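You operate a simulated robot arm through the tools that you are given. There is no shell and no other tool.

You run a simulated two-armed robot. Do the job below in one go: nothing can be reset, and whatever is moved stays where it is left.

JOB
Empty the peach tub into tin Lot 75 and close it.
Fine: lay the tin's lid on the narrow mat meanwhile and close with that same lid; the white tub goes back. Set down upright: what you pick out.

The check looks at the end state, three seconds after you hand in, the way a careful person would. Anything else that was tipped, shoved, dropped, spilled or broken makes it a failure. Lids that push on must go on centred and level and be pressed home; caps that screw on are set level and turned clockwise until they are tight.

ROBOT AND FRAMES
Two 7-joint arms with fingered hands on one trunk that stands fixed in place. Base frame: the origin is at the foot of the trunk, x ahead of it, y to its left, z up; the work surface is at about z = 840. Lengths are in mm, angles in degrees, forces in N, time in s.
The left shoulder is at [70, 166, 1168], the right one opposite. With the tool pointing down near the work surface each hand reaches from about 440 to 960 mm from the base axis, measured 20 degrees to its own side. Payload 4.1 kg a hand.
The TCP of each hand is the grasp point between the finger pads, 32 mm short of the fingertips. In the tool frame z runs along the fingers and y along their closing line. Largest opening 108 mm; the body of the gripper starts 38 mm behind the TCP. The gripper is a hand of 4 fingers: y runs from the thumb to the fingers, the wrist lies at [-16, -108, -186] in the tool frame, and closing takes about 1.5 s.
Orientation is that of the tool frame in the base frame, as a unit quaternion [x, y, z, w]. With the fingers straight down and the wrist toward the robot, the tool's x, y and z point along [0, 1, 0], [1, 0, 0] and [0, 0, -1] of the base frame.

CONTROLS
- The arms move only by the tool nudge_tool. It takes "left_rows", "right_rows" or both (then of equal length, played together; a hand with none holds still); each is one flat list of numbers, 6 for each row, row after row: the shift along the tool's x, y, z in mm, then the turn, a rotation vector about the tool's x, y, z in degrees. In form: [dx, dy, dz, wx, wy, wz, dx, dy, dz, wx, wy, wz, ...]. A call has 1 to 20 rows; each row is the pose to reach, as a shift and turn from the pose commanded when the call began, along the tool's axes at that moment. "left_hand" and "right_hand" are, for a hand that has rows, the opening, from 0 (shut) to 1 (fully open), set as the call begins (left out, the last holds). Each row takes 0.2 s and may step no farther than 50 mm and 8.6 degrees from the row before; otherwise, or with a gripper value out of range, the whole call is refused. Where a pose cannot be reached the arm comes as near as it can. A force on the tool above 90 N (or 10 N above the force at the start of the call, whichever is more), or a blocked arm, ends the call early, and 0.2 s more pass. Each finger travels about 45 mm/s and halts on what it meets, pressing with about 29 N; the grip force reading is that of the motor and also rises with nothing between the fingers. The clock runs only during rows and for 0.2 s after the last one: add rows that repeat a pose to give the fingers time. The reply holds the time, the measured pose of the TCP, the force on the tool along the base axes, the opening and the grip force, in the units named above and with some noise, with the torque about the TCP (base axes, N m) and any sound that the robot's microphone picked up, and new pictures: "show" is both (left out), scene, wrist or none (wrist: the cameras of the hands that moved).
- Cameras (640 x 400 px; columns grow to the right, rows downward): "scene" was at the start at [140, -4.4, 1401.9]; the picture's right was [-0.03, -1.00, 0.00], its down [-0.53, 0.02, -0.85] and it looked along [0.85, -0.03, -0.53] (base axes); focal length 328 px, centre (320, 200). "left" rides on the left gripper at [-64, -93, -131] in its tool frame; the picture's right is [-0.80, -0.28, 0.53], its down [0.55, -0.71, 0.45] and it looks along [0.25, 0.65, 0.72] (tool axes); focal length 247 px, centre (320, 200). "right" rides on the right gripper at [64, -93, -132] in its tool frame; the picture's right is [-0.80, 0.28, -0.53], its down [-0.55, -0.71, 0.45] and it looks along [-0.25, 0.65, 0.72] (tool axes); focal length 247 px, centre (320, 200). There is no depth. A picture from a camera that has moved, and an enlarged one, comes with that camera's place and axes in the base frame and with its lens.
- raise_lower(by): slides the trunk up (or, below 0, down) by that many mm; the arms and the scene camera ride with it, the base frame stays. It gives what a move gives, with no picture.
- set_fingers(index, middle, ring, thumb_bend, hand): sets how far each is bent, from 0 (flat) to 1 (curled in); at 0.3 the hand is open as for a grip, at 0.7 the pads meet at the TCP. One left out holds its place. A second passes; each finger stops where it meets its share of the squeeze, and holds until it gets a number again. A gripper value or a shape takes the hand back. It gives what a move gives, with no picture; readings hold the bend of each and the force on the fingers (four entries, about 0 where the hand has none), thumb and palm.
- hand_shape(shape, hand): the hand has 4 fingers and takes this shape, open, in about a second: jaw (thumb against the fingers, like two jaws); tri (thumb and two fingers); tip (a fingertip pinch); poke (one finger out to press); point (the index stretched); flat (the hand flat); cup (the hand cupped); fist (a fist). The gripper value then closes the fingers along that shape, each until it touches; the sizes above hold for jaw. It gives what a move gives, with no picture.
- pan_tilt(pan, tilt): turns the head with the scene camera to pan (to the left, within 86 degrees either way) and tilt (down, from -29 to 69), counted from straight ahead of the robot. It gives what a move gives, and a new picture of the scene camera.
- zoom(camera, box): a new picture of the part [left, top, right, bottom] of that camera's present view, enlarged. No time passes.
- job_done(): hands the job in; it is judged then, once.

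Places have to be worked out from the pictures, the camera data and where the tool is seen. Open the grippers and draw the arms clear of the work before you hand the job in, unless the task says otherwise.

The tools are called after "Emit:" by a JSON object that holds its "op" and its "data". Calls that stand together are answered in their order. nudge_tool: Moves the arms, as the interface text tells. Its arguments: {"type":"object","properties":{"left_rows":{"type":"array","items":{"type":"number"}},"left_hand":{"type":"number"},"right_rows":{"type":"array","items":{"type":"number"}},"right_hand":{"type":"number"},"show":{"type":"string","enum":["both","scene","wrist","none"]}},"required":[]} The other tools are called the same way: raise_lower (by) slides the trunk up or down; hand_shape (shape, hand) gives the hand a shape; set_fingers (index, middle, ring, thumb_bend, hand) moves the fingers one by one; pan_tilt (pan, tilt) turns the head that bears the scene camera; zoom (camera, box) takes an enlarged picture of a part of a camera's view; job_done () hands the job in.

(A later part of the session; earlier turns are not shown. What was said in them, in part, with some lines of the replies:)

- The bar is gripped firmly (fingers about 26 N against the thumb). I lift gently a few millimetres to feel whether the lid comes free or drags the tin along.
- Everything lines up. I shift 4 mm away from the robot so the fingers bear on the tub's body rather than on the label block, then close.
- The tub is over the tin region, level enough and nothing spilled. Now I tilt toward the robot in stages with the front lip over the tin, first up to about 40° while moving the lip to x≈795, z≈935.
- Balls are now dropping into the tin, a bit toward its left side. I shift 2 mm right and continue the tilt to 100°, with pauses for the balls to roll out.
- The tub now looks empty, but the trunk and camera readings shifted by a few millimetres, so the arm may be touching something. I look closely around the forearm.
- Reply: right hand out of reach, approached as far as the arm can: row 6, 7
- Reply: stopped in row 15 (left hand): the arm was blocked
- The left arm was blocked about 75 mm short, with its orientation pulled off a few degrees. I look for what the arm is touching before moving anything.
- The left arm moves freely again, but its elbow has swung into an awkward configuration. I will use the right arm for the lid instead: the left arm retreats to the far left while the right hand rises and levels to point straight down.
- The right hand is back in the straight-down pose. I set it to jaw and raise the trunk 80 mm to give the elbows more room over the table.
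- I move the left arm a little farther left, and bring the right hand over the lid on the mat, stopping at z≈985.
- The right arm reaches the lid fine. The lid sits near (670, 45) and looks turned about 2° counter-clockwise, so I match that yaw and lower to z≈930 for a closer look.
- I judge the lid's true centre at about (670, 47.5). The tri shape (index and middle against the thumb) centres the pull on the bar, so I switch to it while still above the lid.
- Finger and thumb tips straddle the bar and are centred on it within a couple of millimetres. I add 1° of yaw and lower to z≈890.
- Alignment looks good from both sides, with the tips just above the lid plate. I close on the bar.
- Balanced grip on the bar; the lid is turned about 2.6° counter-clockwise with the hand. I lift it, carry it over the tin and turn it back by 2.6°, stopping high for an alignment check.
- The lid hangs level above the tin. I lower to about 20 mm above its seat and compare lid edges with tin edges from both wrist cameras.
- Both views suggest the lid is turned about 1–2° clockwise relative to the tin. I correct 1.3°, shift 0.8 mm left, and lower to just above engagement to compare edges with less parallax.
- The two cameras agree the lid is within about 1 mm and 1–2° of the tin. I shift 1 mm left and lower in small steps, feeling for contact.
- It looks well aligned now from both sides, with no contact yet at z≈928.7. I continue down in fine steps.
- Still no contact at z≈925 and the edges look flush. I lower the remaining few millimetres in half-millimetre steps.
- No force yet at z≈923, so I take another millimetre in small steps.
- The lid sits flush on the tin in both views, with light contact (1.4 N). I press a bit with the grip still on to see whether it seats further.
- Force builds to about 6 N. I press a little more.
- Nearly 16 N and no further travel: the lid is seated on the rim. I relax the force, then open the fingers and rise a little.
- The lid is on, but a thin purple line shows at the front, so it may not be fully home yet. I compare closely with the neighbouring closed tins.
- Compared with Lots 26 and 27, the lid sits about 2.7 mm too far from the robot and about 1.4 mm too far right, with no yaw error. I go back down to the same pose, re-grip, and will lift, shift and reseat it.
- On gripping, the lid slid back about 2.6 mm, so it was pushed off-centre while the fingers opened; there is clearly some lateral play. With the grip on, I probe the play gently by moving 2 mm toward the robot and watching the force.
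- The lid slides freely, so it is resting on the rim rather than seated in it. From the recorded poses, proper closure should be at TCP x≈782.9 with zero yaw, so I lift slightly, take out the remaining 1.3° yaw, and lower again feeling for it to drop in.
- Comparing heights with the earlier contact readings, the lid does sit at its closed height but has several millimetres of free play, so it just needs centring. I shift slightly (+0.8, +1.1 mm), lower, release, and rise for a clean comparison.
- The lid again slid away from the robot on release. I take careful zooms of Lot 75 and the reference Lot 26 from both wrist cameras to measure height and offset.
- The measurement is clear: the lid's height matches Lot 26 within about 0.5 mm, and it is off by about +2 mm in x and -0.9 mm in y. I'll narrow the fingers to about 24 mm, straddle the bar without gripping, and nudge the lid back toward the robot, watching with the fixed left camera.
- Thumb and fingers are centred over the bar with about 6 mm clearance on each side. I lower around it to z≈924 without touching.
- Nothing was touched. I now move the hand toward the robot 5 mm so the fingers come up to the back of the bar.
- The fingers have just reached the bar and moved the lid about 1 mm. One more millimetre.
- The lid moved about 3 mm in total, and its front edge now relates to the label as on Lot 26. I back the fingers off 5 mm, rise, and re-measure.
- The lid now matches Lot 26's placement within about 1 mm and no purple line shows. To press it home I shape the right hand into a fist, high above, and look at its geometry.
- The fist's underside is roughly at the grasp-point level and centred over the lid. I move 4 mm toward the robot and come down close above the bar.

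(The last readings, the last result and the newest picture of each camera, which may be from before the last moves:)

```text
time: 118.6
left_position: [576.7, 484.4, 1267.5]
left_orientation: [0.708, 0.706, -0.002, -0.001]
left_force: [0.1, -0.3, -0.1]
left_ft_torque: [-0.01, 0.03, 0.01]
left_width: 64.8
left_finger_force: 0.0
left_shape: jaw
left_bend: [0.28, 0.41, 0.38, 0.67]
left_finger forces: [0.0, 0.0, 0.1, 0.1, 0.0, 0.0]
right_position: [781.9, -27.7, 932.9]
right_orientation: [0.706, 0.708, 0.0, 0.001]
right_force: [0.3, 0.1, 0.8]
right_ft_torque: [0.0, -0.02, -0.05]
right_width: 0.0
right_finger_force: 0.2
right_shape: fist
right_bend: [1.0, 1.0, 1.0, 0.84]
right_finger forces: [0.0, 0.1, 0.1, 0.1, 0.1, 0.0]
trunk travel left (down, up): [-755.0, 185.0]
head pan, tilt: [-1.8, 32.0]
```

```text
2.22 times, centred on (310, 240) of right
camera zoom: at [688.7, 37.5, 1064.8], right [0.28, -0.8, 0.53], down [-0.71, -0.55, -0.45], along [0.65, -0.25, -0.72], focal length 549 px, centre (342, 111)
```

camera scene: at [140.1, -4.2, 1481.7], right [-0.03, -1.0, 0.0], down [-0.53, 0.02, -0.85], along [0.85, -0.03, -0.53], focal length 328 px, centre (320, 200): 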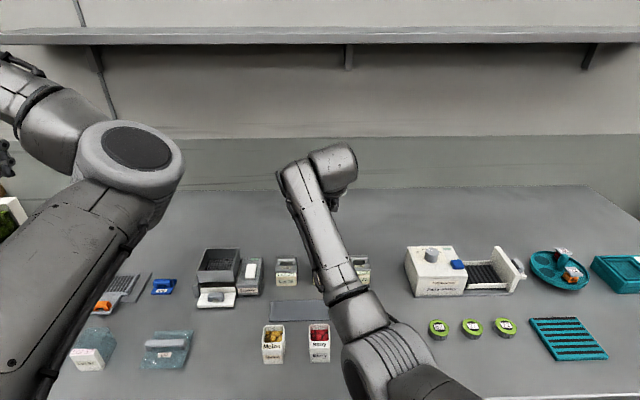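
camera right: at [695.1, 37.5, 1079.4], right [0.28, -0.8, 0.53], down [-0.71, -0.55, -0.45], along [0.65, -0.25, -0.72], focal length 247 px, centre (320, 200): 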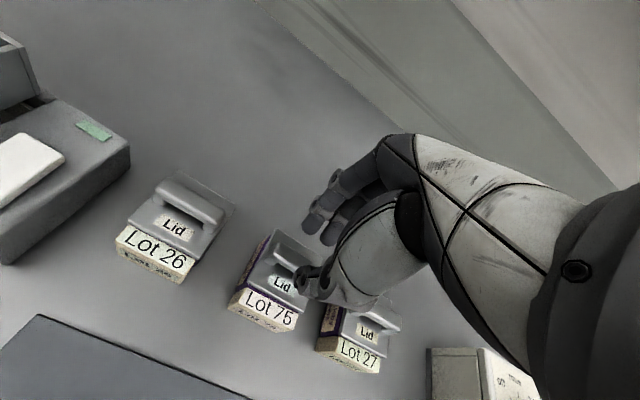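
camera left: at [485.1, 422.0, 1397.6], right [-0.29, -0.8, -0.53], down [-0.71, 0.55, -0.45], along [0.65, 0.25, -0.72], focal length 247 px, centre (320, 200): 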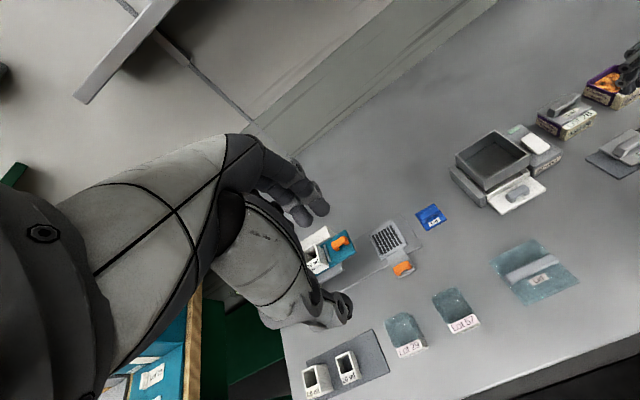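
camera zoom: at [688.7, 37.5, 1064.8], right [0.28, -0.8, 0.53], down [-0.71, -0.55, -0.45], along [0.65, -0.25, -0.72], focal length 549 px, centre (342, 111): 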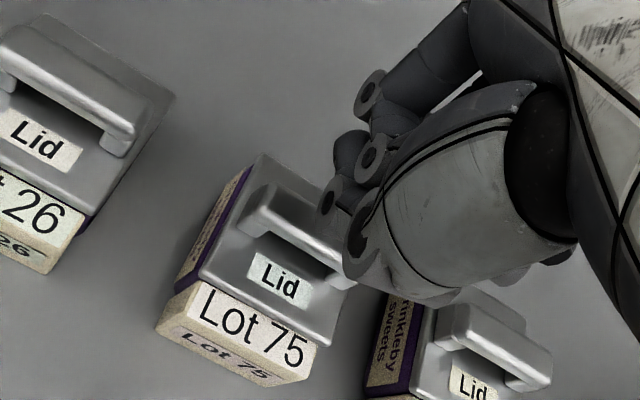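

The thumb's joint is the lowest part of the fist, at about (781, -25). I shift 6 mm right to centre it over the bar, then lower in small steps to contact.

Emit:
{"op": "nudge_tool", "data": {"right_rows": [-3, 0.5, 0, 0, 0, 0, -6, 0.5, 4, 0, 0, 0, -6, 0.5, 8, 0, 0, 0, -6, 0.5, 12, 0, 0, 0, -6, 0.5, 12, 0, 0, 0], "show": "none"}}

Emit:
{"op": "zoom", "data": {"camera": "left", "box": [570, 30, 640, 100]}}

```text
time: 119.8
left_position: [577.7, 485.2, 1267.2]
left_orientation: [0.708, 0.706, -0.001, -0.001]
left_force: [0.0, -0.2, -0.8]
left_ft_torque: [0.03, 0.01, 0.01]
left_width: 64.5
left_finger_force: 0.1
left_shape: jaw
left_bend: [0.28, 0.41, 0.38, 0.67]
left_finger forces: [0.0, 0.1, 0.1, 0.1, 0.0, 0.0]
right_position: [782.0, -34.7, 923.0]
right_orientation: [0.707, 0.708, 0.001, 0.0]
right_force: [-0.1, -1.2, 0.7]
right_ft_torque: [0.01, 0.01, -0.02]
right_width: 0.0
right_finger_force: 0.0
right_shape: fist
right_bend: [1.0, 1.0, 1.0, 0.84]
right_finger forces: [0.1, 0.0, 0.0, 0.1, 0.0, 0.1]
trunk travel left (down, up): [-755.0, 185.0]
head pan, tilt: [-1.8, 32.0]
```

```text
5.71 times, centred on (605, 65) of left
camera zoom: at [485.1, 422.1, 1397.5], right [-0.29, -0.8, -0.53], down [-0.71, 0.55, -0.45], along [0.65, 0.25, -0.72], focal length 1411 px, centre (-1309, 971)
```

zoom: 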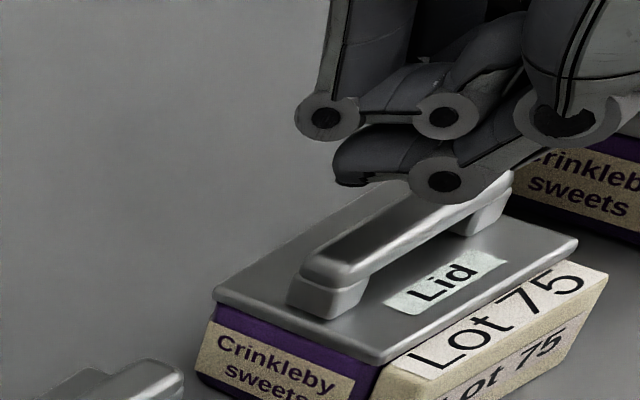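

No contact yet. I continue lowering in 1.5 mm steps.

Emit:
{"op": "nudge_tool", "data": {"right_rows": [0, 0, 1.5, 0, 0, 0, 0, 0, 3, 0, 0, 0, 0, 0, 4.5, 0, 0, 0, 0, 0, 6, 0, 0, 0, 0, 0, 6, 0, 0, 0], "show": "none"}}

Emit:
{"op": "zoom", "data": {"camera": "left", "box": [570, 30, 640, 100]}}

```text
time: 121.0
left_position: [577.3, 485.5, 1266.6]
left_orientation: [0.709, 0.706, -0.002, -0.001]
left_force: [-0.3, 0.6, -0.3]
left_ft_torque: [0.0, -0.02, 0.02]
left_width: 64.7
left_finger_force: 0.1
left_shape: jaw
left_bend: [0.28, 0.41, 0.38, 0.67]
left_finger forces: [0.0, 0.1, 0.1, 0.0, 0.0, 0.0]
right_position: [780.1, -33.8, 917.3]
right_orientation: [0.707, 0.708, 0.0, 0.0]
right_force: [-0.1, -0.3, -0.4]
right_ft_torque: [-0.02, 0.01, 0.01]
right_width: 0.0
right_finger_force: 0.1
right_shape: fist
right_bend: [1.0, 1.0, 1.0, 0.84]
right_finger forces: [0.0, 0.0, 0.1, 0.0, 0.0, 0.1]
trunk travel left (down, up): [-755.0, 185.0]
head pan, tilt: [-1.8, 32.0]
```

```text
5.71 times, centred on (605, 65) of left
camera zoom: at [485.2, 422.1, 1397.5], right [-0.29, -0.8, -0.53], down [-0.71, 0.55, -0.45], along [0.65, 0.25, -0.72], focal length 1411 px, centre (-1309, 971)
```

zoom: 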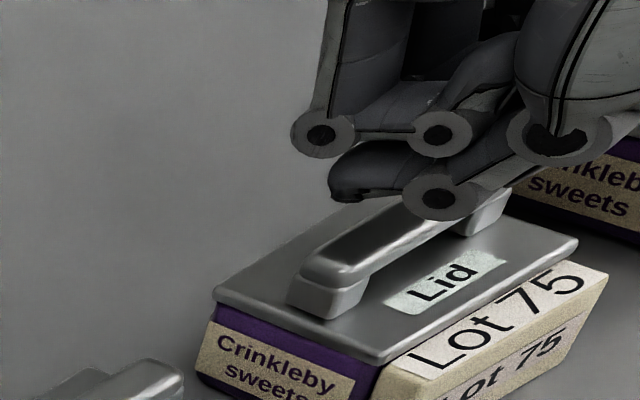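

Still clear. I continue with another 6 mm in fine steps.

Emit:
{"op": "nudge_tool", "data": {"right_rows": [0, 0, 1.5, 0, 0, 0, 0, 0, 3, 0, 0, 0, 0, 0, 4.5, 0, 0, 0, 0, 0, 6, 0, 0, 0, 0, 0, 6, 0, 0, 0], "show": "none"}}

Emit:
{"op": "zoom", "data": {"camera": "left", "box": [570, 30, 640, 100]}}

```text
time: 122.2
left_position: [577.8, 486.6, 1267.2]
left_orientation: [0.708, 0.706, -0.002, 0.0]
left_force: [0.3, 0.5, -0.1]
left_ft_torque: [0.01, 0.0, 0.02]
left_width: 64.5
left_finger_force: 0.0
left_shape: jaw
left_bend: [0.28, 0.41, 0.38, 0.67]
left_finger forces: [0.0, 0.0, 0.0, 0.0, 0.1, 0.1]
right_position: [781.5, -34.8, 911.8]
right_orientation: [0.706, 0.708, 0.0, -0.001]
right_force: [-0.6, -0.4, 2.9]
right_ft_torque: [0.03, -0.01, -0.01]
right_width: 0.0
right_finger_force: 0.1
right_shape: fist
right_bend: [1.0, 1.0, 1.0, 0.85]
right_finger forces: [0.0, 0.1, 0.0, 0.0, 2.2, 0.0]
trunk travel left (down, up): [-755.0, 185.0]
head pan, tilt: [-1.8, 32.0]
```

```text
5.71 times, centred on (605, 65) of left
camera zoom: at [484.9, 422.1, 1397.6], right [-0.29, -0.8, -0.53], down [-0.71, 0.55, -0.45], along [0.65, 0.25, -0.72], focal length 1411 px, centre (-1309, 971)
```

zoom: 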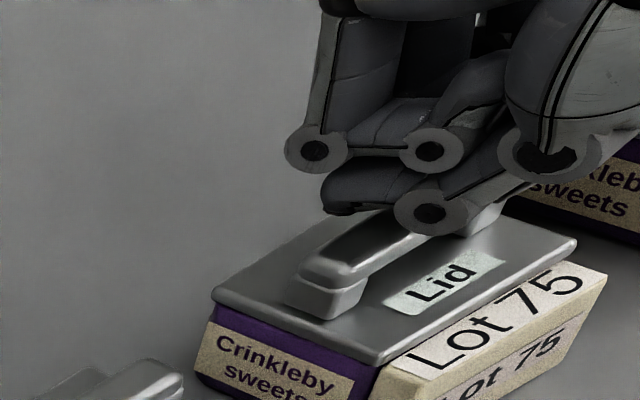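

Contact on the bar (2.9 N). Now I press down gradually, watching the force and the lid.

Emit:
{"op": "nudge_tool", "data": {"right_rows": [0, 0, 1.5, 0, 0, 0, 0, 0, 3, 0, 0, 0, 0, 0, 3, 0, 0, 0], "show": "none"}}

Emit:
{"op": "zoom", "data": {"camera": "left", "box": [570, 30, 640, 100]}}

```text
time: 123.0
left_position: [575.0, 484.9, 1268.4]
left_orientation: [0.708, 0.706, -0.001, 0.0]
left_force: [0.7, 0.1, -0.8]
left_ft_torque: [0.0, -0.01, -0.02]
left_width: 64.6
left_finger_force: 0.0
left_shape: jaw
left_bend: [0.28, 0.41, 0.38, 0.67]
left_finger forces: [0.0, 0.0, 0.0, 0.0, 0.0, 0.1]
right_position: [780.3, -34.4, 909.5]
right_orientation: [0.707, 0.708, 0.001, 0.001]
right_force: [-0.4, -2.1, 7.7]
right_ft_torque: [0.04, -0.1, -0.02]
right_width: 0.2
right_finger_force: 0.2
right_shape: fist
right_bend: [1.0, 1.0, 1.0, 0.87]
right_finger forces: [0.0, 0.1, 0.1, 0.1, 8.3, 0.0]
trunk travel left (down, up): [-755.0, 185.0]
head pan, tilt: [-1.8, 32.0]
```

```text
5.71 times, centred on (605, 65) of left
camera zoom: at [483.7, 422.0, 1398.2], right [-0.29, -0.8, -0.53], down [-0.7, 0.55, -0.45], along [0.65, 0.25, -0.72], focal length 1411 px, centre (-1309, 971)
```

zoom: 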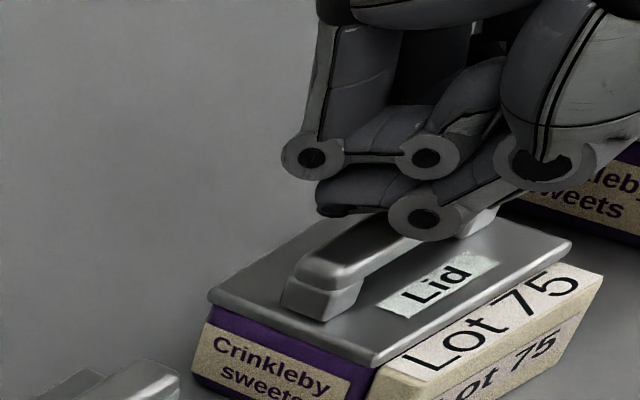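

About 8 N so far. I keep pressing in further small steps.

Emit:
{"op": "nudge_tool", "data": {"right_rows": [0, 0, 2, 0, 0, 0, 0, 0, 4, 0, 0, 0, 0, 0, 6, 0, 0, 0, 0, 0, 6, 0, 0, 0], "show": "none"}}

Emit:
{"op": "zoom", "data": {"camera": "left", "box": [570, 30, 640, 100]}}

```text
time: 124.0
left_position: [573.4, 484.6, 1270.7]
left_orientation: [0.709, 0.706, -0.001, 0.0]
left_force: [-0.3, -0.2, -0.3]
left_ft_torque: [0.0, 0.02, 0.03]
left_width: 64.1
left_finger_force: 0.0
left_shape: jaw
left_bend: [0.28, 0.41, 0.38, 0.67]
left_finger forces: [0.1, 0.0, 0.1, 0.0, 0.0, 0.0]
right_position: [779.0, -35.1, 906.0]
right_orientation: [0.707, 0.708, 0.002, 0.002]
right_force: [-2.0, -2.8, 29.4]
right_ft_torque: [0.18, -0.33, -0.02]
right_width: 0.0
right_finger_force: 0.0
right_shape: fist
right_bend: [1.0, 1.0, 1.0, 0.9]
right_finger forces: [0.0, 0.0, 0.0, 0.0, 27.5, 0.0]
trunk travel left (down, up): [-755.0, 185.0]
head pan, tilt: [-1.8, 32.0]
```

```text
5.71 times, centred on (605, 65) of left
camera zoom: at [480.0, 421.7, 1399.8], right [-0.29, -0.8, -0.53], down [-0.7, 0.55, -0.45], along [0.65, 0.25, -0.72], focal length 1411 px, centre (-1309, 971)
```

zoom: 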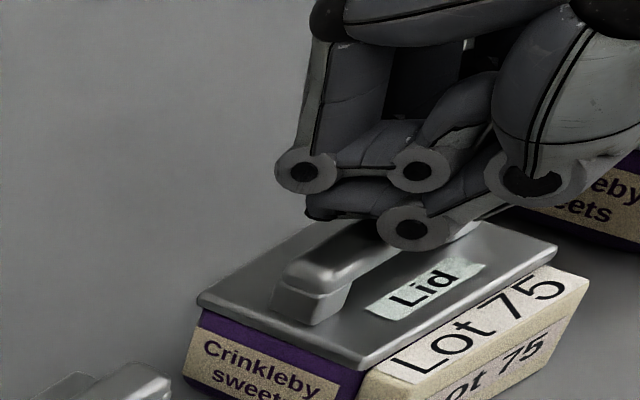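

29 N, with lid and tin holding together. I press a bit more, toward 45–50 N.

Emit:
{"op": "nudge_tool", "data": {"right_rows": [0, 0, 2, 0, 0, 0, 0, 0, 4, 0, 0, 0, 0, 0, 6, 0, 0, 0, 0, 0, 6, 0, 0, 0], "show": "none"}}

Emit:
{"op": "zoom", "data": {"camera": "left", "box": [570, 30, 640, 100]}}

```text
time: 125.0
left_position: [568.7, 484.9, 1272.6]
left_orientation: [0.708, 0.706, 0.001, 0.001]
left_force: [0.4, 0.4, 1.1]
left_ft_torque: [-0.01, -0.01, 0.0]
left_width: 64.6
left_finger_force: 0.0
left_shape: jaw
left_bend: [0.28, 0.41, 0.38, 0.67]
left_finger forces: [0.0, 0.1, 0.1, 0.1, 0.0, 0.0]
right_position: [777.8, -34.4, 905.1]
right_orientation: [0.706, 0.708, 0.005, 0.003]
right_force: [-1.0, -6.6, 50.1]
right_ft_torque: [0.27, -0.44, -0.08]
right_width: 0.1
right_finger_force: 0.0
right_shape: fist
right_bend: [1.0, 1.0, 1.0, 0.92]
right_finger forces: [0.1, 0.0, 0.0, 0.1, 63.4, 0.0]
trunk travel left (down, up): [-755.0, 185.0]
head pan, tilt: [-1.8, 32.0]
```

```text
5.71 times, centred on (605, 65) of left
camera zoom: at [476.7, 421.2, 1401.2], right [-0.28, -0.8, -0.53], down [-0.7, 0.55, -0.45], along [0.65, 0.25, -0.72], focal length 1411 px, centre (-1309, 971)
```

zoom: 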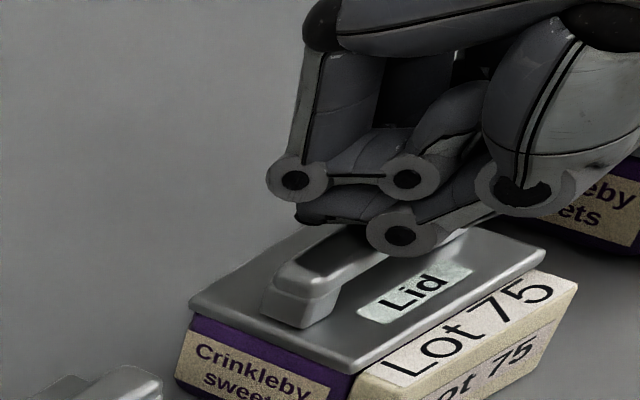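

50 N pressed with the lid steady. I release the pressure gradually and rise clear.

Emit:
{"op": "nudge_tool", "data": {"right_rows": [0, 0, -4, 0, 0, 0, 0, 0, -8, 0, 0, 0, 0, 0, -12, 0, 0, 0, 0, 0, -16, 0, 0, 0, 0, 0, -22, 0, 0, 0, 0, 0, -40, 0, 0, 0, 0, 0, -75, 0, 0, 0, 0, 0, -110, 0, 0, 0, 5, 3, -135, 0, 0, 0, 5, 3, -135, 0, 0, 0], "show": "none"}}

Emit:
{"op": "zoom", "data": {"camera": "left", "box": [586, 56, 640, 94]}}

Emit:
{"op": "zoom", "data": {"camera": "right", "box": [205, 240, 295, 340]}}

Emit:
{"op": "zoom", "data": {"camera": "right", "box": [115, 200, 225, 300]}}

Emit:
{"op": "zoom", "data": {"camera": "left", "box": [538, 90, 596, 132]}}

```text
time: 127.2
left_position: [576.7, 485.3, 1266.3]
left_orientation: [0.708, 0.706, -0.002, -0.001]
left_force: [0.6, -0.1, 0.4]
left_ft_torque: [0.04, -0.01, 0.0]
left_width: 64.4
left_finger_force: 0.0
left_shape: jaw
left_bend: [0.28, 0.41, 0.38, 0.67]
left_finger forces: [0.0, 0.0, 0.0, 0.1, 0.1, 0.0]
right_position: [783.8, -30.1, 1032.0]
right_orientation: [0.707, 0.707, 0.0, 0.0]
right_force: [0.1, 0.6, 0.5]
right_ft_torque: [0.0, -0.02, -0.01]
right_width: 0.0
right_finger_force: 0.2
right_shape: fist
right_bend: [1.0, 1.0, 1.0, 0.84]
right_finger forces: [0.0, 0.0, 0.0, 0.1, 0.0, 0.0]
trunk travel left (down, up): [-755.0, 185.0]
head pan, tilt: [-1.8, 32.0]
```

```text
10.53 times, centred on (613, 75) of left
camera zoom: at [485.3, 422.0, 1397.5], right [-0.29, -0.8, -0.53], down [-0.71, 0.55, -0.45], along [0.65, 0.25, -0.72], focal length 2600 px, centre (-2764, 1516)
```

zoom: 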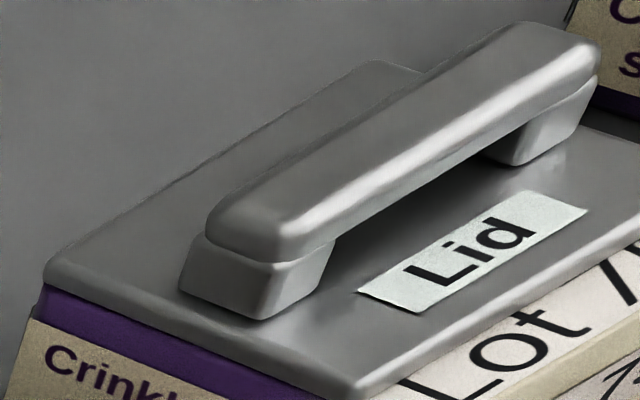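

```text
4.00 times, centred on (250, 290) of right
camera zoom: at [692.1, 35.3, 1162.6], right [0.28, -0.8, 0.53], down [-0.71, -0.55, -0.45], along [0.65, -0.25, -0.72], focal length 988 px, centre (600, -160)
```

zoom: 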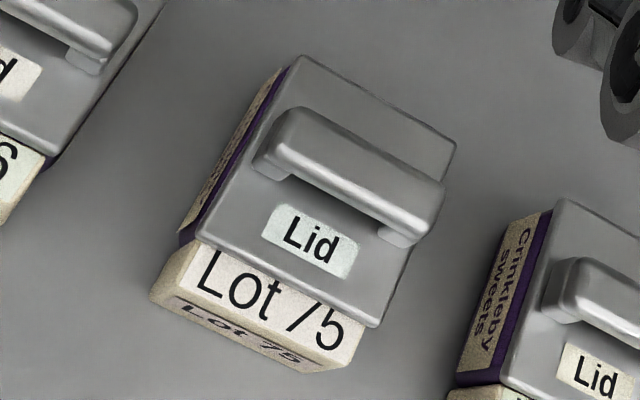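

```text
4.00 times, centred on (170, 250) of right
camera zoom: at [692.1, 35.3, 1162.6], right [0.28, -0.8, 0.53], down [-0.71, -0.55, -0.45], along [0.65, -0.25, -0.72], focal length 988 px, centre (920, 0)
```

zoom: 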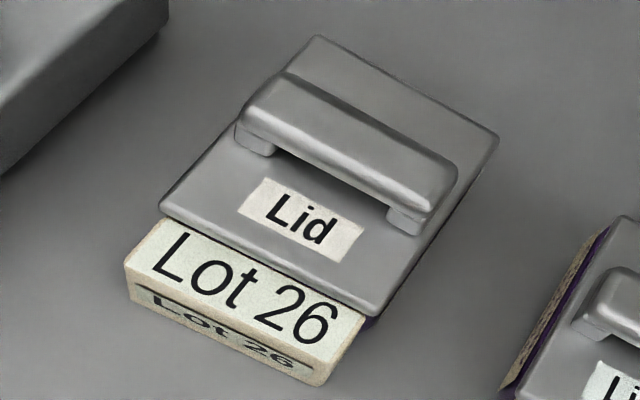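

```text
9.52 times, centred on (567, 111) of left
camera zoom: at [485.3, 422.0, 1397.5], right [-0.29, -0.8, -0.53], down [-0.71, 0.55, -0.45], along [0.65, 0.25, -0.72], focal length 2352 px, centre (-2032, 1048)
```

zoom: 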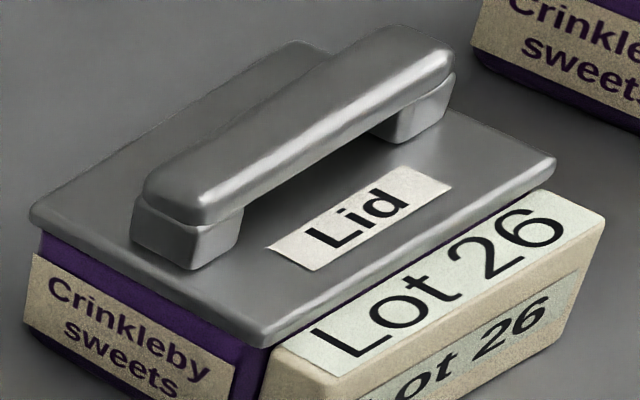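

Height now equals Lot 26's (882.9 vs 882.7), so the lid is home and level, but the press slid it about 1.5 mm toward the robot. I'll straddle the bar again and nudge it back with the thumb.

Emit:
{"op": "hand_shape", "data": {"shape": "tri", "hand": "right"}}

Emit:
{"op": "nudge_tool", "data": {"right_rows": [0, 1, 0, 0, 0, 0, 0, 1, 20, 0, 0, 0, 0, 1, 45, 0, 0, 0, 0, 1, 70, 0, 0, 0, 0, 1, 82, 0, 0, 0, 0, 1, 82, 0, 0, 0], "right_hand": 0.23, "show": "none"}}

Emit:
{"op": "zoom", "data": {"camera": "left", "box": [580, 30, 640, 100]}}

```text
time: 128.1
left_position: [577.8, 485.8, 1267.0]
left_orientation: [0.708, 0.706, -0.002, 0.0]
left_force: [-0.2, -0.2, -0.2]
left_ft_torque: [0.0, 0.02, 0.02]
left_width: 64.6
left_finger_force: 0.0
left_shape: jaw
left_bend: [0.28, 0.41, 0.38, 0.67]
left_finger forces: [0.0, 0.0, 0.0, 0.0, 0.0, 0.1]
right_position: [784.3, -30.0, 1031.7]
right_orientation: [0.707, 0.707, 0.0, 0.001]
right_force: [0.5, 0.1, 0.2]
right_ft_torque: [0.0, 0.01, 0.01]
right_width: 107.6
right_finger_force: 0.1
right_shape: tri
right_bend: [0.3, 0.3, 0.99, 0.3]
right_finger forces: [0.0, 0.0, 0.1, 0.0, 0.0, 0.0]
trunk travel left (down, up): [-755.0, 185.0]
head pan, tilt: [-1.8, 32.0]
```

```text
time: 129.5
left_position: [577.6, 486.7, 1266.2]
left_orientation: [0.708, 0.706, -0.001, -0.001]
left_force: [0.0, 0.0, 0.0]
left_ft_torque: [-0.01, -0.01, 0.03]
left_width: 64.5
left_finger_force: 0.1
left_shape: jaw
left_bend: [0.28, 0.41, 0.38, 0.67]
left_finger forces: [0.0, 0.1, 0.0, 0.0, 0.0, 0.1]
right_position: [786.2, -28.7, 949.5]
right_orientation: [0.707, 0.707, 0.0, 0.0]
right_force: [-0.7, -0.5, -0.2]
right_ft_torque: [0.03, 0.0, 0.06]
right_width: 25.3
right_finger_force: 0.1
right_shape: tri
right_bend: [0.73, 0.57, 0.99, 0.74]
right_finger forces: [0.0, 0.1, 0.0, 0.1, 0.0, 0.1]
trunk travel left (down, up): [-755.0, 185.0]
head pan, tilt: [-1.8, 32.0]
```

```text
5.71 times, centred on (610, 65) of left
camera zoom: at [485.1, 422.2, 1397.5], right [-0.29, -0.8, -0.53], down [-0.71, 0.55, -0.45], along [0.65, 0.25, -0.72], focal length 1411 px, centre (-1337, 971)
```

zoom: 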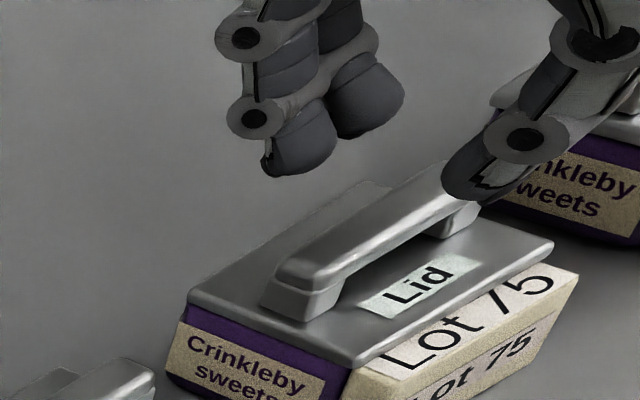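

The opening of about 25 mm is centred over the bar. I lower around it to z≈924.

Emit:
{"op": "nudge_tool", "data": {"right_rows": [0, 0, 10, 0, 0, 0, 0, 0, 20, 0, 0, 0, 0, 0, 25.5, 0, 0, 0, 0, 0, 25.5, 0, 0, 0], "show": "none"}}

Emit:
{"op": "nudge_tool", "data": {"right_rows": [0, 2, 0, 0, 0, 0, 0, 4, 0, 0, 0, 0, 0, 5, 0, 0, 0, 0, 0, 5, 0, 0, 0, 0], "show": "none"}}

Emit:
{"op": "zoom", "data": {"camera": "left", "box": [586, 56, 640, 94]}}

```text
time: 130.5
left_position: [578.0, 485.8, 1267.2]
left_orientation: [0.708, 0.706, -0.002, -0.001]
left_force: [-0.2, 0.4, 0.7]
left_ft_torque: [-0.04, -0.03, 0.01]
left_width: 64.4
left_finger_force: 0.1
left_shape: jaw
left_bend: [0.28, 0.41, 0.38, 0.67]
left_finger forces: [0.0, 0.1, 0.0, 0.0, 0.0, 0.0]
right_position: [784.9, -29.1, 924.1]
right_orientation: [0.706, 0.708, 0.0, 0.0]
right_force: [0.1, 0.3, -0.4]
right_ft_torque: [0.01, 0.01, -0.02]
right_width: 25.2
right_finger_force: 0.0
right_shape: tri
right_bend: [0.73, 0.57, 0.99, 0.74]
right_finger forces: [0.0, 0.0, 0.0, 0.0, 0.0, 0.0]
trunk travel left (down, up): [-755.0, 185.0]
head pan, tilt: [-1.8, 32.0]
```

```text
time: 131.5
left_position: [577.4, 485.0, 1267.6]
left_orientation: [0.708, 0.706, -0.002, 0.0]
left_force: [-0.5, -0.2, -0.3]
left_ft_torque: [0.01, -0.03, 0.0]
left_width: 64.3
left_finger_force: 0.0
left_shape: jaw
left_bend: [0.28, 0.41, 0.38, 0.67]
left_finger forces: [0.0, 0.0, 0.0, 0.1, 0.0, 0.1]
right_position: [790.0, -28.9, 924.8]
right_orientation: [0.706, 0.708, 0.0, 0.001]
right_force: [-0.3, 0.6, -0.9]
right_ft_torque: [0.0, -0.02, -0.02]
right_width: 25.0
right_finger_force: 0.0
right_shape: tri
right_bend: [0.73, 0.57, 0.99, 0.74]
right_finger forces: [0.0, 0.0, 0.1, 0.0, 0.2, 0.0]
trunk travel left (down, up): [-755.0, 185.0]
head pan, tilt: [-1.8, 32.0]
```

```text
10.53 times, centred on (613, 75) of left
camera zoom: at [485.2, 422.1, 1397.5], right [-0.29, -0.8, -0.53], down [-0.71, 0.55, -0.45], along [0.65, 0.25, -0.72], focal length 2600 px, centre (-2764, 1516)
```

zoom: 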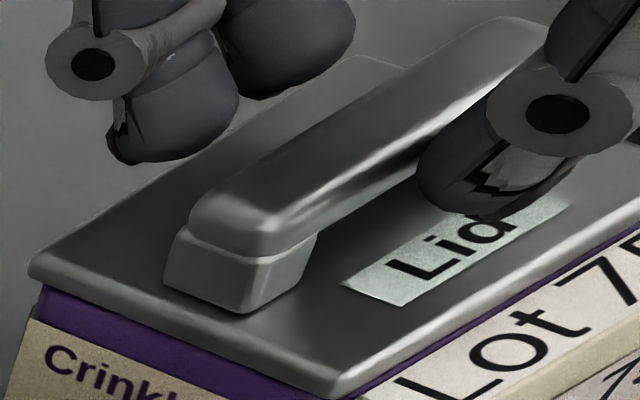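

The thumb moved the lid about 2.6 mm, slightly past centre (about +1.2 mm). I bring the fingers back against it to return just over 1 mm, in fine steps.

Emit:
{"op": "nudge_tool", "data": {"right_rows": [0, -3, 0, 0, 0, 0, 0, -6, 0, 0, 0, 0, 0, -8, 0, 0, 0, 0, 0, -8.5, 0, 0, 0, 0, 0, -8.5, 0, 0, 0, 0], "show": "none"}}

Emit:
{"op": "zoom", "data": {"camera": "left", "box": [586, 56, 640, 94]}}

```text
time: 132.7
left_position: [577.0, 485.5, 1267.2]
left_orientation: [0.708, 0.706, -0.002, 0.0]
left_force: [0.2, -0.1, -0.3]
left_ft_torque: [0.03, -0.02, 0.0]
left_width: 64.6
left_finger_force: 0.0
left_shape: jaw
left_bend: [0.28, 0.41, 0.38, 0.67]
left_finger forces: [0.0, 0.0, 0.0, 0.0, 0.0, 0.0]
right_position: [780.4, -29.2, 923.3]
right_orientation: [0.707, 0.707, 0.0, 0.0]
right_force: [0.2, -0.5, 0.7]
right_ft_torque: [0.02, 0.03, -0.05]
right_width: 25.4
right_finger_force: 0.0
right_shape: tri
right_bend: [0.73, 0.57, 0.99, 0.74]
right_finger forces: [0.1, 0.0, 0.0, 0.0, 0.1, 0.0]
trunk travel left (down, up): [-755.0, 185.0]
head pan, tilt: [-1.8, 32.0]
```

```text
10.53 times, centred on (613, 75) of left
camera zoom: at [485.2, 422.1, 1397.5], right [-0.29, -0.8, -0.53], down [-0.71, 0.55, -0.45], along [0.65, 0.25, -0.72], focal length 2600 px, centre (-2764, 1516)
```

zoom: 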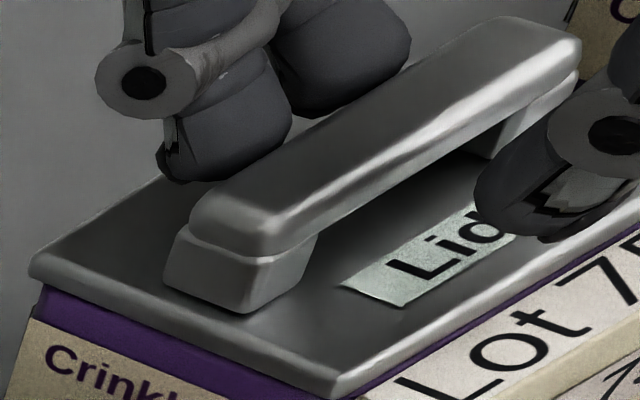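

Not touching yet. I move another 1 mm, then half-millimetre steps.

Emit:
{"op": "nudge_tool", "data": {"right_rows": [0, -1, 0, 0, 0, 0, 0, -1, 0, 0, 0, 0], "show": "none"}}

Emit:
{"op": "zoom", "data": {"camera": "left", "box": [586, 56, 640, 94]}}

```text
time: 133.3
left_position: [577.4, 485.8, 1269.0]
left_orientation: [0.708, 0.706, -0.003, 0.0]
left_force: [-0.8, -0.2, 0.0]
left_ft_torque: [0.02, -0.05, -0.01]
left_width: 64.5
left_finger_force: 0.0
left_shape: jaw
left_bend: [0.28, 0.41, 0.38, 0.67]
left_finger forces: [0.1, 0.0, 0.0, 0.0, 0.0, 0.0]
right_position: [780.8, -28.7, 923.8]
right_orientation: [0.707, 0.707, -0.001, 0.0]
right_force: [-0.6, -0.3, 0.3]
right_ft_torque: [0.02, 0.0, -0.03]
right_width: 25.2
right_finger_force: 0.1
right_shape: tri
right_bend: [0.73, 0.57, 0.99, 0.74]
right_finger forces: [0.2, 0.0, 0.0, 0.0, 0.1, 0.1]
trunk travel left (down, up): [-755.0, 185.0]
head pan, tilt: [-1.8, 32.0]
```

```text
10.53 times, centred on (613, 75) of left
camera zoom: at [485.2, 422.1, 1397.5], right [-0.29, -0.8, -0.53], down [-0.71, 0.55, -0.45], along [0.65, 0.25, -0.72], focal length 2600 px, centre (-2764, 1516)
```

zoom: 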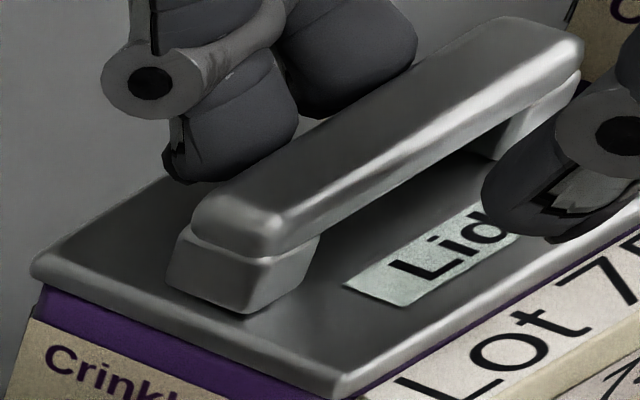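

The lid has just started to move (0.4 mm). Another 0.8 mm.

Emit:
{"op": "nudge_tool", "data": {"right_rows": [0, -0.8, 0, 0, 0, 0, 0, -0.8, 0, 0, 0, 0], "show": "none"}}

Emit:
{"op": "zoom", "data": {"camera": "left", "box": [586, 56, 640, 94]}}

```text
time: 133.9
left_position: [577.3, 485.9, 1266.8]
left_orientation: [0.708, 0.706, -0.002, -0.001]
left_force: [-0.3, -0.1, 0.0]
left_ft_torque: [0.0, 0.02, 0.01]
left_width: 64.7
left_finger_force: 0.1
left_shape: jaw
left_bend: [0.28, 0.41, 0.38, 0.67]
left_finger forces: [0.1, 0.1, 0.0, 0.0, 0.0, 0.1]
right_position: [780.4, -29.5, 924.1]
right_orientation: [0.707, 0.707, 0.0, 0.0]
right_force: [0.3, -0.8, 0.9]
right_ft_torque: [-0.01, -0.01, 0.01]
right_width: 24.9
right_finger_force: 0.1
right_shape: tri
right_bend: [0.73, 0.57, 0.99, 0.74]
right_finger forces: [0.0, 0.0, 0.1, 0.1, 0.1, 0.0]
trunk travel left (down, up): [-755.0, 185.0]
head pan, tilt: [-1.8, 32.0]
```

```text
10.53 times, centred on (613, 75) of left
camera zoom: at [485.2, 422.1, 1397.5], right [-0.29, -0.8, -0.53], down [-0.71, 0.55, -0.45], along [0.65, 0.25, -0.72], focal length 2600 px, centre (-2764, 1516)
```

zoom: 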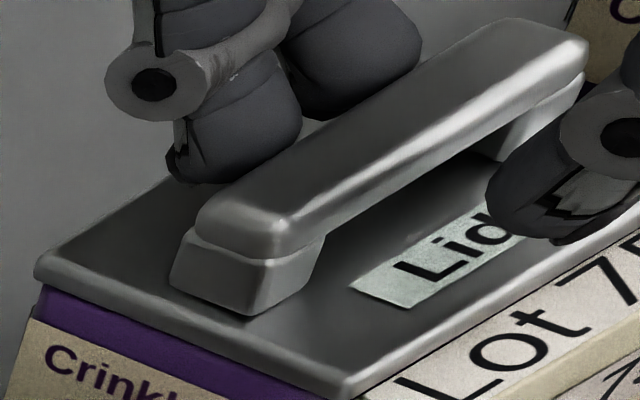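

The lid is now at the target mark. I back the fingers off 4 mm into the middle of the gap, rise straight up and re-measure from both cameras.

Emit:
{"op": "nudge_tool", "data": {"right_rows": [0, 2, 0, 0, 0, 0, 0, 4, 0, 0, 0, 0, 0, 4, -15, 0, 0, 0, 0, 4, -45, 0, 0, 0, 0, 4, -80, 0, 0, 0, 0, 4, -107, 0, 0, 0, 0, 4, -107, 0, 0, 0], "show": "none"}}

Emit:
{"op": "zoom", "data": {"camera": "right", "box": [205, 240, 295, 340]}}

Emit:
{"op": "zoom", "data": {"camera": "right", "box": [115, 200, 225, 300]}}

Emit:
{"op": "zoom", "data": {"camera": "left", "box": [586, 56, 640, 94]}}

Emit:
{"op": "zoom", "data": {"camera": "right", "box": [270, 280, 380, 390]}}

```text
time: 135.5
left_position: [577.7, 485.9, 1268.0]
left_orientation: [0.708, 0.706, -0.003, -0.001]
left_force: [0.1, 0.0, -0.1]
left_ft_torque: [0.02, 0.03, 0.0]
left_width: 64.5
left_finger_force: 0.1
left_shape: jaw
left_bend: [0.28, 0.41, 0.38, 0.67]
left_finger forces: [0.0, 0.0, 0.0, 0.0, 0.0, 0.1]
right_position: [783.9, -29.2, 1030.0]
right_orientation: [0.707, 0.707, 0.0, 0.001]
right_force: [0.1, 0.1, 0.4]
right_ft_torque: [-0.02, 0.0, 0.04]
right_width: 25.3
right_finger_force: 0.1
right_shape: tri
right_bend: [0.73, 0.57, 0.99, 0.74]
right_finger forces: [0.0, 0.1, 0.0, 0.0, 0.1, 0.1]
trunk travel left (down, up): [-755.0, 185.0]
head pan, tilt: [-1.8, 32.0]
```

```text
4.00 times, centred on (250, 290) of right
camera zoom: at [691.5, 36.0, 1161.3], right [0.28, -0.8, 0.53], down [-0.71, -0.55, -0.45], along [0.65, -0.25, -0.72], focal length 988 px, centre (600, -160)
```

zoom: 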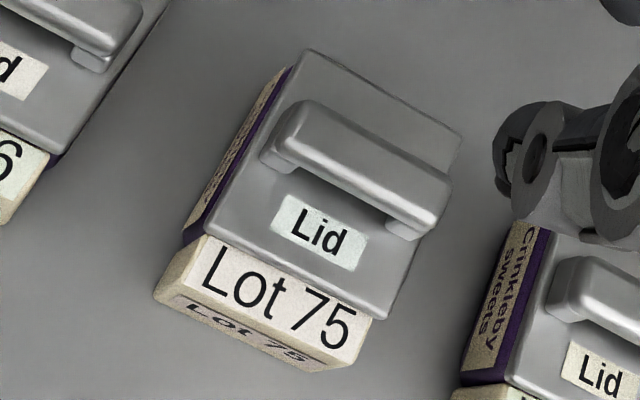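

```text
4.00 times, centred on (170, 250) of right
camera zoom: at [691.5, 36.0, 1161.3], right [0.28, -0.8, 0.53], down [-0.71, -0.55, -0.45], along [0.65, -0.25, -0.72], focal length 988 px, centre (920, 0)
```

zoom: 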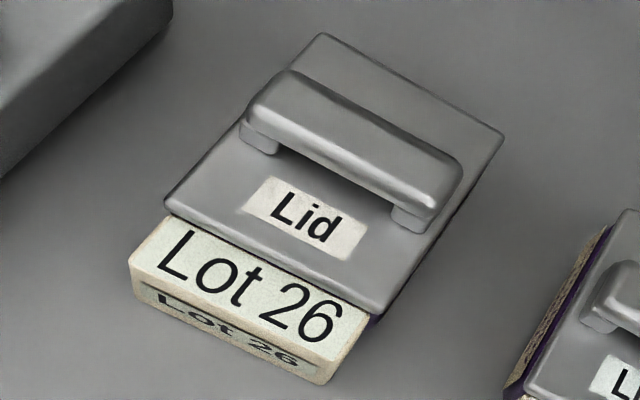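

```text
10.53 times, centred on (613, 75) of left
camera zoom: at [485.4, 422.1, 1397.4], right [-0.29, -0.8, -0.53], down [-0.71, 0.55, -0.45], along [0.65, 0.25, -0.72], focal length 2600 px, centre (-2764, 1516)
```

zoom: 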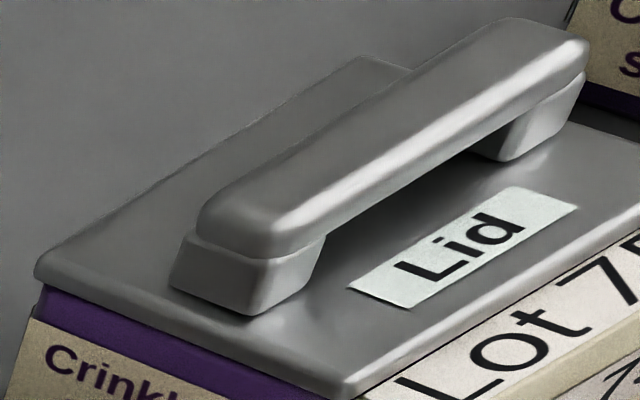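

```text
3.64 times, centred on (325, 335) of right
camera zoom: at [691.5, 36.0, 1161.3], right [0.28, -0.8, 0.53], down [-0.71, -0.55, -0.45], along [0.65, -0.25, -0.72], focal length 898 px, centre (302, -291)
```

zoom: 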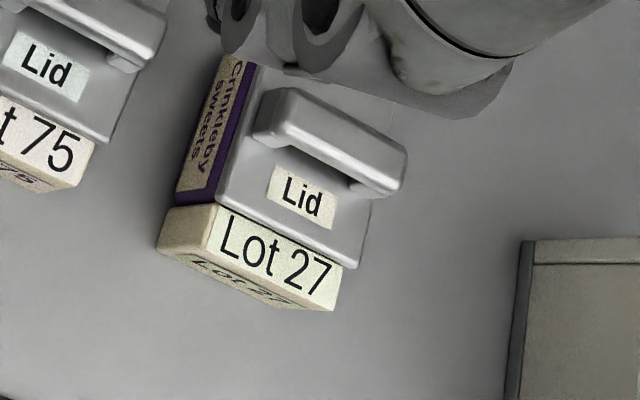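

All three lids now line up: sticker x of 768.4 / 767.8 / 767.7 and even 94 mm spacing, with equal height. I open the right hand and draw the right arm up and away.

Emit:
{"op": "nudge_tool", "data": {"right_rows": [0, 0, -40, 0, 0, 0, 0, 0, -80, 0, 0, 0, 0, 0, -120, 0, 0, 0, -25, -20, -140, 0, 0, 0, -55, -45, -155, 0, 0, 0, -85, -70, -170, 0, 0, 0, -115, -95, -185, 0, 0, 0, -145, -120, -200, 0, 0, 0, -175, -145, -200, 0, 0, 0, -205, -165, -200, 0, 0, 0, -235, -185, -200, 0, 0, 0, -265, -200, -200, 0, 0, 0], "right_hand": 1.0, "show": "scene"}}

Emit:
{"op": "zoom", "data": {"camera": "scene", "box": [240, 230, 420, 370]}}

```text
time: 138.1
left_position: [577.8, 482.8, 1268.5]
left_orientation: [0.708, 0.706, -0.001, -0.002]
left_force: [0.2, 0.8, 0.1]
left_ft_torque: [-0.01, 0.0, 0.0]
left_width: 64.4
left_finger_force: 0.0
left_shape: jaw
left_bend: [0.28, 0.41, 0.38, 0.67]
left_finger forces: [0.1, 0.1, 0.1, 0.1, 0.0, 0.0]
right_position: [583.3, -294.2, 1230.4]
right_orientation: [0.707, 0.708, 0.0, -0.001]
right_force: [-1.0, 0.5, 0.6]
right_ft_torque: [0.02, -0.04, -0.04]
right_width: 107.7
right_finger_force: 0.0
right_shape: tri
right_bend: [0.3, 0.3, 0.99, 0.3]
right_finger forces: [0.1, 0.0, 0.0, 0.0, 0.1, 0.1]
trunk travel left (down, up): [-755.0, 185.0]
head pan, tilt: [-1.8, 32.0]
camera scene: at [140.0, -5.7, 1481.7], right [-0.03, -1.0, 0.0], down [-0.53, 0.02, -0.85], along [0.85, -0.03, -0.53], focal length 328 px, centre (320, 200)
```

scene: 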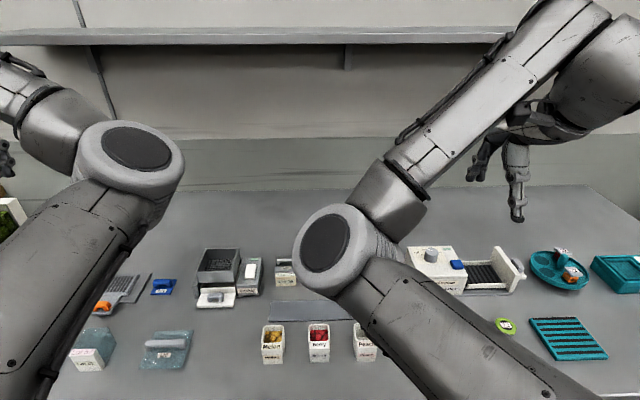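

```text
2.86 times, centred on (330, 300) of scene
camera zoom: at [140.0, -5.7, 1481.7], right [-0.03, -1.0, 0.0], down [-0.53, 0.02, -0.85], along [0.85, -0.03, -0.53], focal length 936 px, centre (291, -86)
```

zoom: 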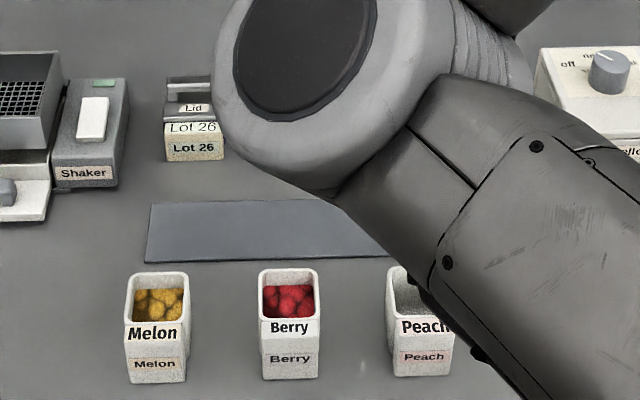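

The right elbow blocks the scene view. I move the right arm farther right and check everything from the scene and left cameras.

Emit:
{"op": "nudge_tool", "data": {"right_rows": [-30, -5, 0, 0, 0, 0, -60, -10, 0, 0, 0, 0, -90, -15, 0, 0, 0, 0, -120, -20, 0, 0, 0, 0, -150, -25, 0, 0, 0, 0, -170, -30, 0, 0, 0, 0], "show": "scene"}}

Emit:
{"op": "zoom", "data": {"camera": "scene", "box": [240, 230, 420, 370]}}

Emit:
{"op": "zoom", "data": {"camera": "left", "box": [530, 40, 640, 140]}}

```text
time: 139.5
left_position: [576.1, 484.5, 1267.4]
left_orientation: [0.708, 0.706, -0.003, -0.001]
left_force: [0.2, -0.2, -0.3]
left_ft_torque: [-0.02, -0.01, 0.0]
left_width: 64.3
left_finger_force: 0.0
left_shape: jaw
left_bend: [0.28, 0.41, 0.38, 0.67]
left_finger forces: [0.1, 0.0, 0.0, 0.0, 0.0, 0.1]
right_position: [555.1, -465.2, 1230.9]
right_orientation: [0.706, 0.708, -0.001, 0.0]
right_force: [0.2, -0.5, -0.2]
right_ft_torque: [0.02, 0.01, 0.01]
right_width: 107.7
right_finger_force: 0.1
right_shape: tri
right_bend: [0.3, 0.3, 0.99, 0.3]
right_finger forces: [0.0, 0.1, 0.0, 0.0, 0.0, 0.1]
trunk travel left (down, up): [-755.0, 185.0]
head pan, tilt: [-1.8, 32.0]
camera scene: at [139.9, -5.0, 1481.8], right [-0.03, -1.0, 0.0], down [-0.53, 0.02, -0.85], along [0.85, -0.03, -0.53], focal length 328 px, centre (320, 200)
```

scene: 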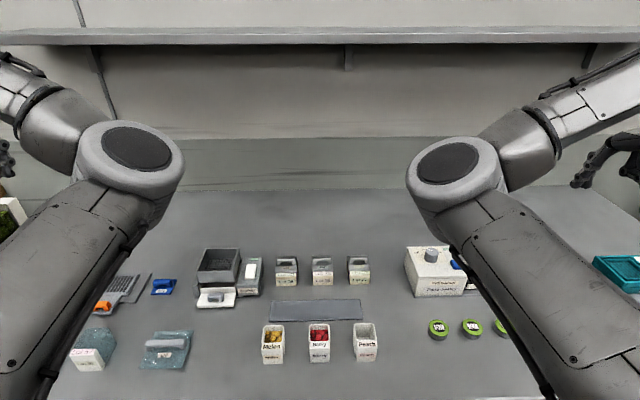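

```text
2.86 times, centred on (330, 300) of scene
camera zoom: at [139.9, -5.0, 1481.8], right [-0.03, -1.0, 0.0], down [-0.53, 0.02, -0.85], along [0.85, -0.03, -0.53], focal length 936 px, centre (291, -86)
```

zoom: 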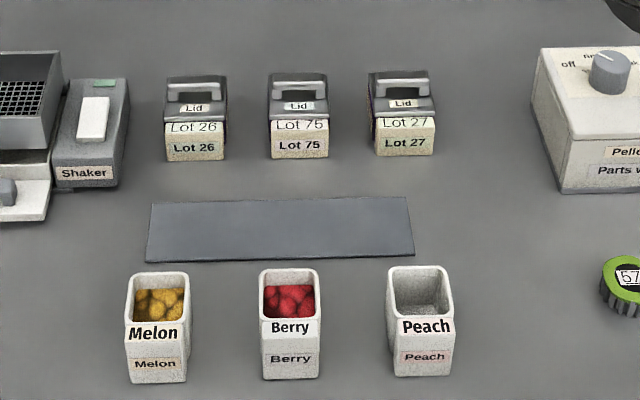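

```text
4.00 times, centred on (585, 90) of left
camera zoom: at [485.0, 421.5, 1397.8], right [-0.29, -0.8, -0.53], down [-0.71, 0.55, -0.45], along [0.65, 0.25, -0.72], focal length 988 px, centre (-740, 640)
```

zoom: 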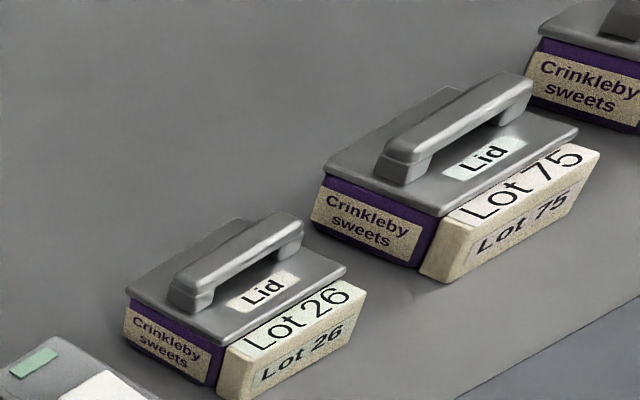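

Everything is in place. One last close comparison of the three tins in the scene view, and a check that the peach tub is empty and there are no stray pieces.

Emit:
{"op": "zoom", "data": {"camera": "scene", "box": [270, 248, 376, 290]}}

Emit:
{"op": "zoom", "data": {"camera": "scene", "box": [340, 310, 400, 370]}}

Emit:
{"op": "zoom", "data": {"camera": "scene", "box": [60, 230, 260, 380]}}

```text
6.04 times, centred on (323, 269) of scene
camera zoom: at [139.9, -5.0, 1481.8], right [-0.03, -1.0, 0.0], down [-0.53, 0.02, -0.85], along [0.85, -0.03, -0.53], focal length 1979 px, centre (302, -217)
```

zoom: 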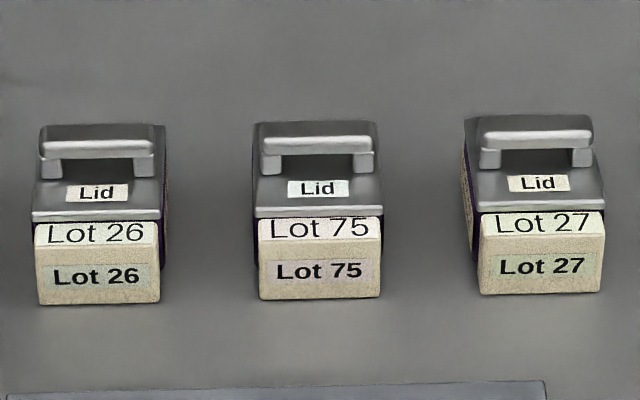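

```text
6.67 times, centred on (370, 340) of scene
camera zoom: at [139.9, -5.0, 1481.8], right [-0.03, -1.0, 0.0], down [-0.53, 0.02, -0.85], along [0.85, -0.03, -0.53], focal length 2185 px, centre (-13, -733)
```

zoom: 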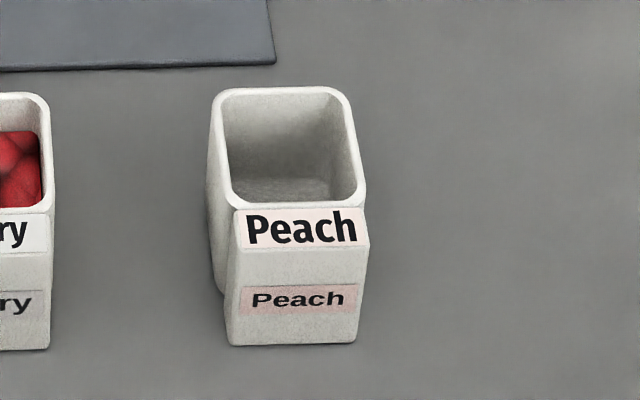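

```text
2.67 times, centred on (160, 305) of scene
camera zoom: at [139.9, -5.0, 1481.8], right [-0.03, -1.0, 0.0], down [-0.53, 0.02, -0.85], along [0.85, -0.03, -0.53], focal length 874 px, centre (747, -80)
```

zoom: 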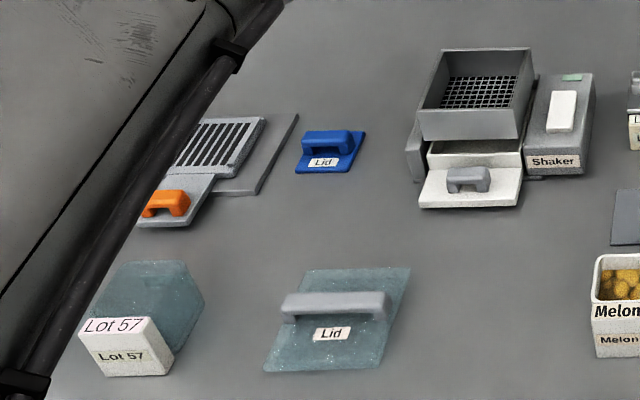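

Lot 75's lid sits just like its neighbours', the Peach tub is empty and upright in its place, and nothing else was disturbed. I open the left hand fully too, then hand in.

Emit:
{"op": "nudge_tool", "data": {"left_rows": [0, 0, 0, 0, 0, 0, 0, 0, 0, 0, 0, 0, 0, 0, 0, 0, 0, 0, 0, 0, 0, 0, 0, 0, 0, 0, 0, 0, 0, 0], "left_hand": 1.0, "show": "scene"}}

```text
time: 140.7
left_position: [576.6, 485.0, 1268.0]
left_orientation: [0.709, 0.705, -0.002, 0.001]
left_force: [-0.1, 0.1, -0.5]
left_ft_torque: [0.04, -0.01, 0.03]
left_width: 107.9
left_finger_force: 0.1
left_shape: jaw
left_bend: [0.3, 0.3, 0.3, 0.3]
left_finger forces: [0.1, 0.0, 0.2, 0.0, 0.1, 0.0]
right_position: [554.5, -464.1, 1229.8]
right_orientation: [0.708, 0.707, 0.0, 0.0]
right_force: [-0.4, -0.4, 1.5]
right_ft_torque: [0.0, 0.03, 0.02]
right_width: 108.0
right_finger_force: 0.1
right_shape: tri
right_bend: [0.3, 0.3, 0.99, 0.3]
right_finger forces: [0.0, 0.0, 0.0, 0.0, 0.1, 0.0]
trunk travel left (down, up): [-755.0, 185.0]
head pan, tilt: [-1.8, 32.0]
camera scene: at [140.1, -4.4, 1481.8], right [-0.03, -1.0, 0.0], down [-0.53, 0.02, -0.85], along [0.85, -0.03, -0.53], focal length 328 px, centre (320, 200)
```

scene: 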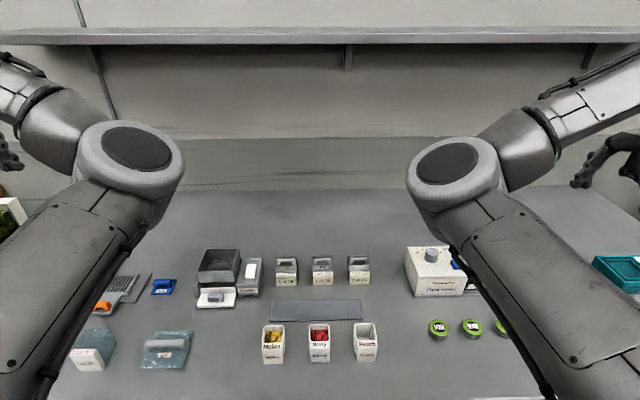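

Both hands are open, the arms are clear of the work, and the scene is tidy. I hand the job in.

Emit:
{"op": "job_done", "data": {}}

```text
The job is handed in.
```

The peaches are in tin Lot 75 with its own lid back on, and the empty peach tub stands upright in its original place. The result of the check hasn't come back yet.

- **Pour:** no pieces spilled, and the tub shows empty in the last pictures.
- **Lid:** it lay on the narrow mat during the pour. It then needed several small nudges to centre, and I pressed it down with about 50 N. In the last measurement it matched the lids on Lots 26 and 27 in position to within about a millimetre, and Lot 26 in height. It had a few millimetres of free sideways play on the tin when I nudged it, and it slid about 1.5 mm during the press. I centred it again afterwards but did not press a second time.
- **Arms:** during the steepest part of the pour the right forearm seemed to lean briefly on the table edge. Later the left arm was blocked on its way back to the lid, so the right arm closed the tin. Nothing on the table appears to have moved in either case.

Both hands are open and the arms are clear of the work. I raised the trunk 80 mm for elbow room and left it there.
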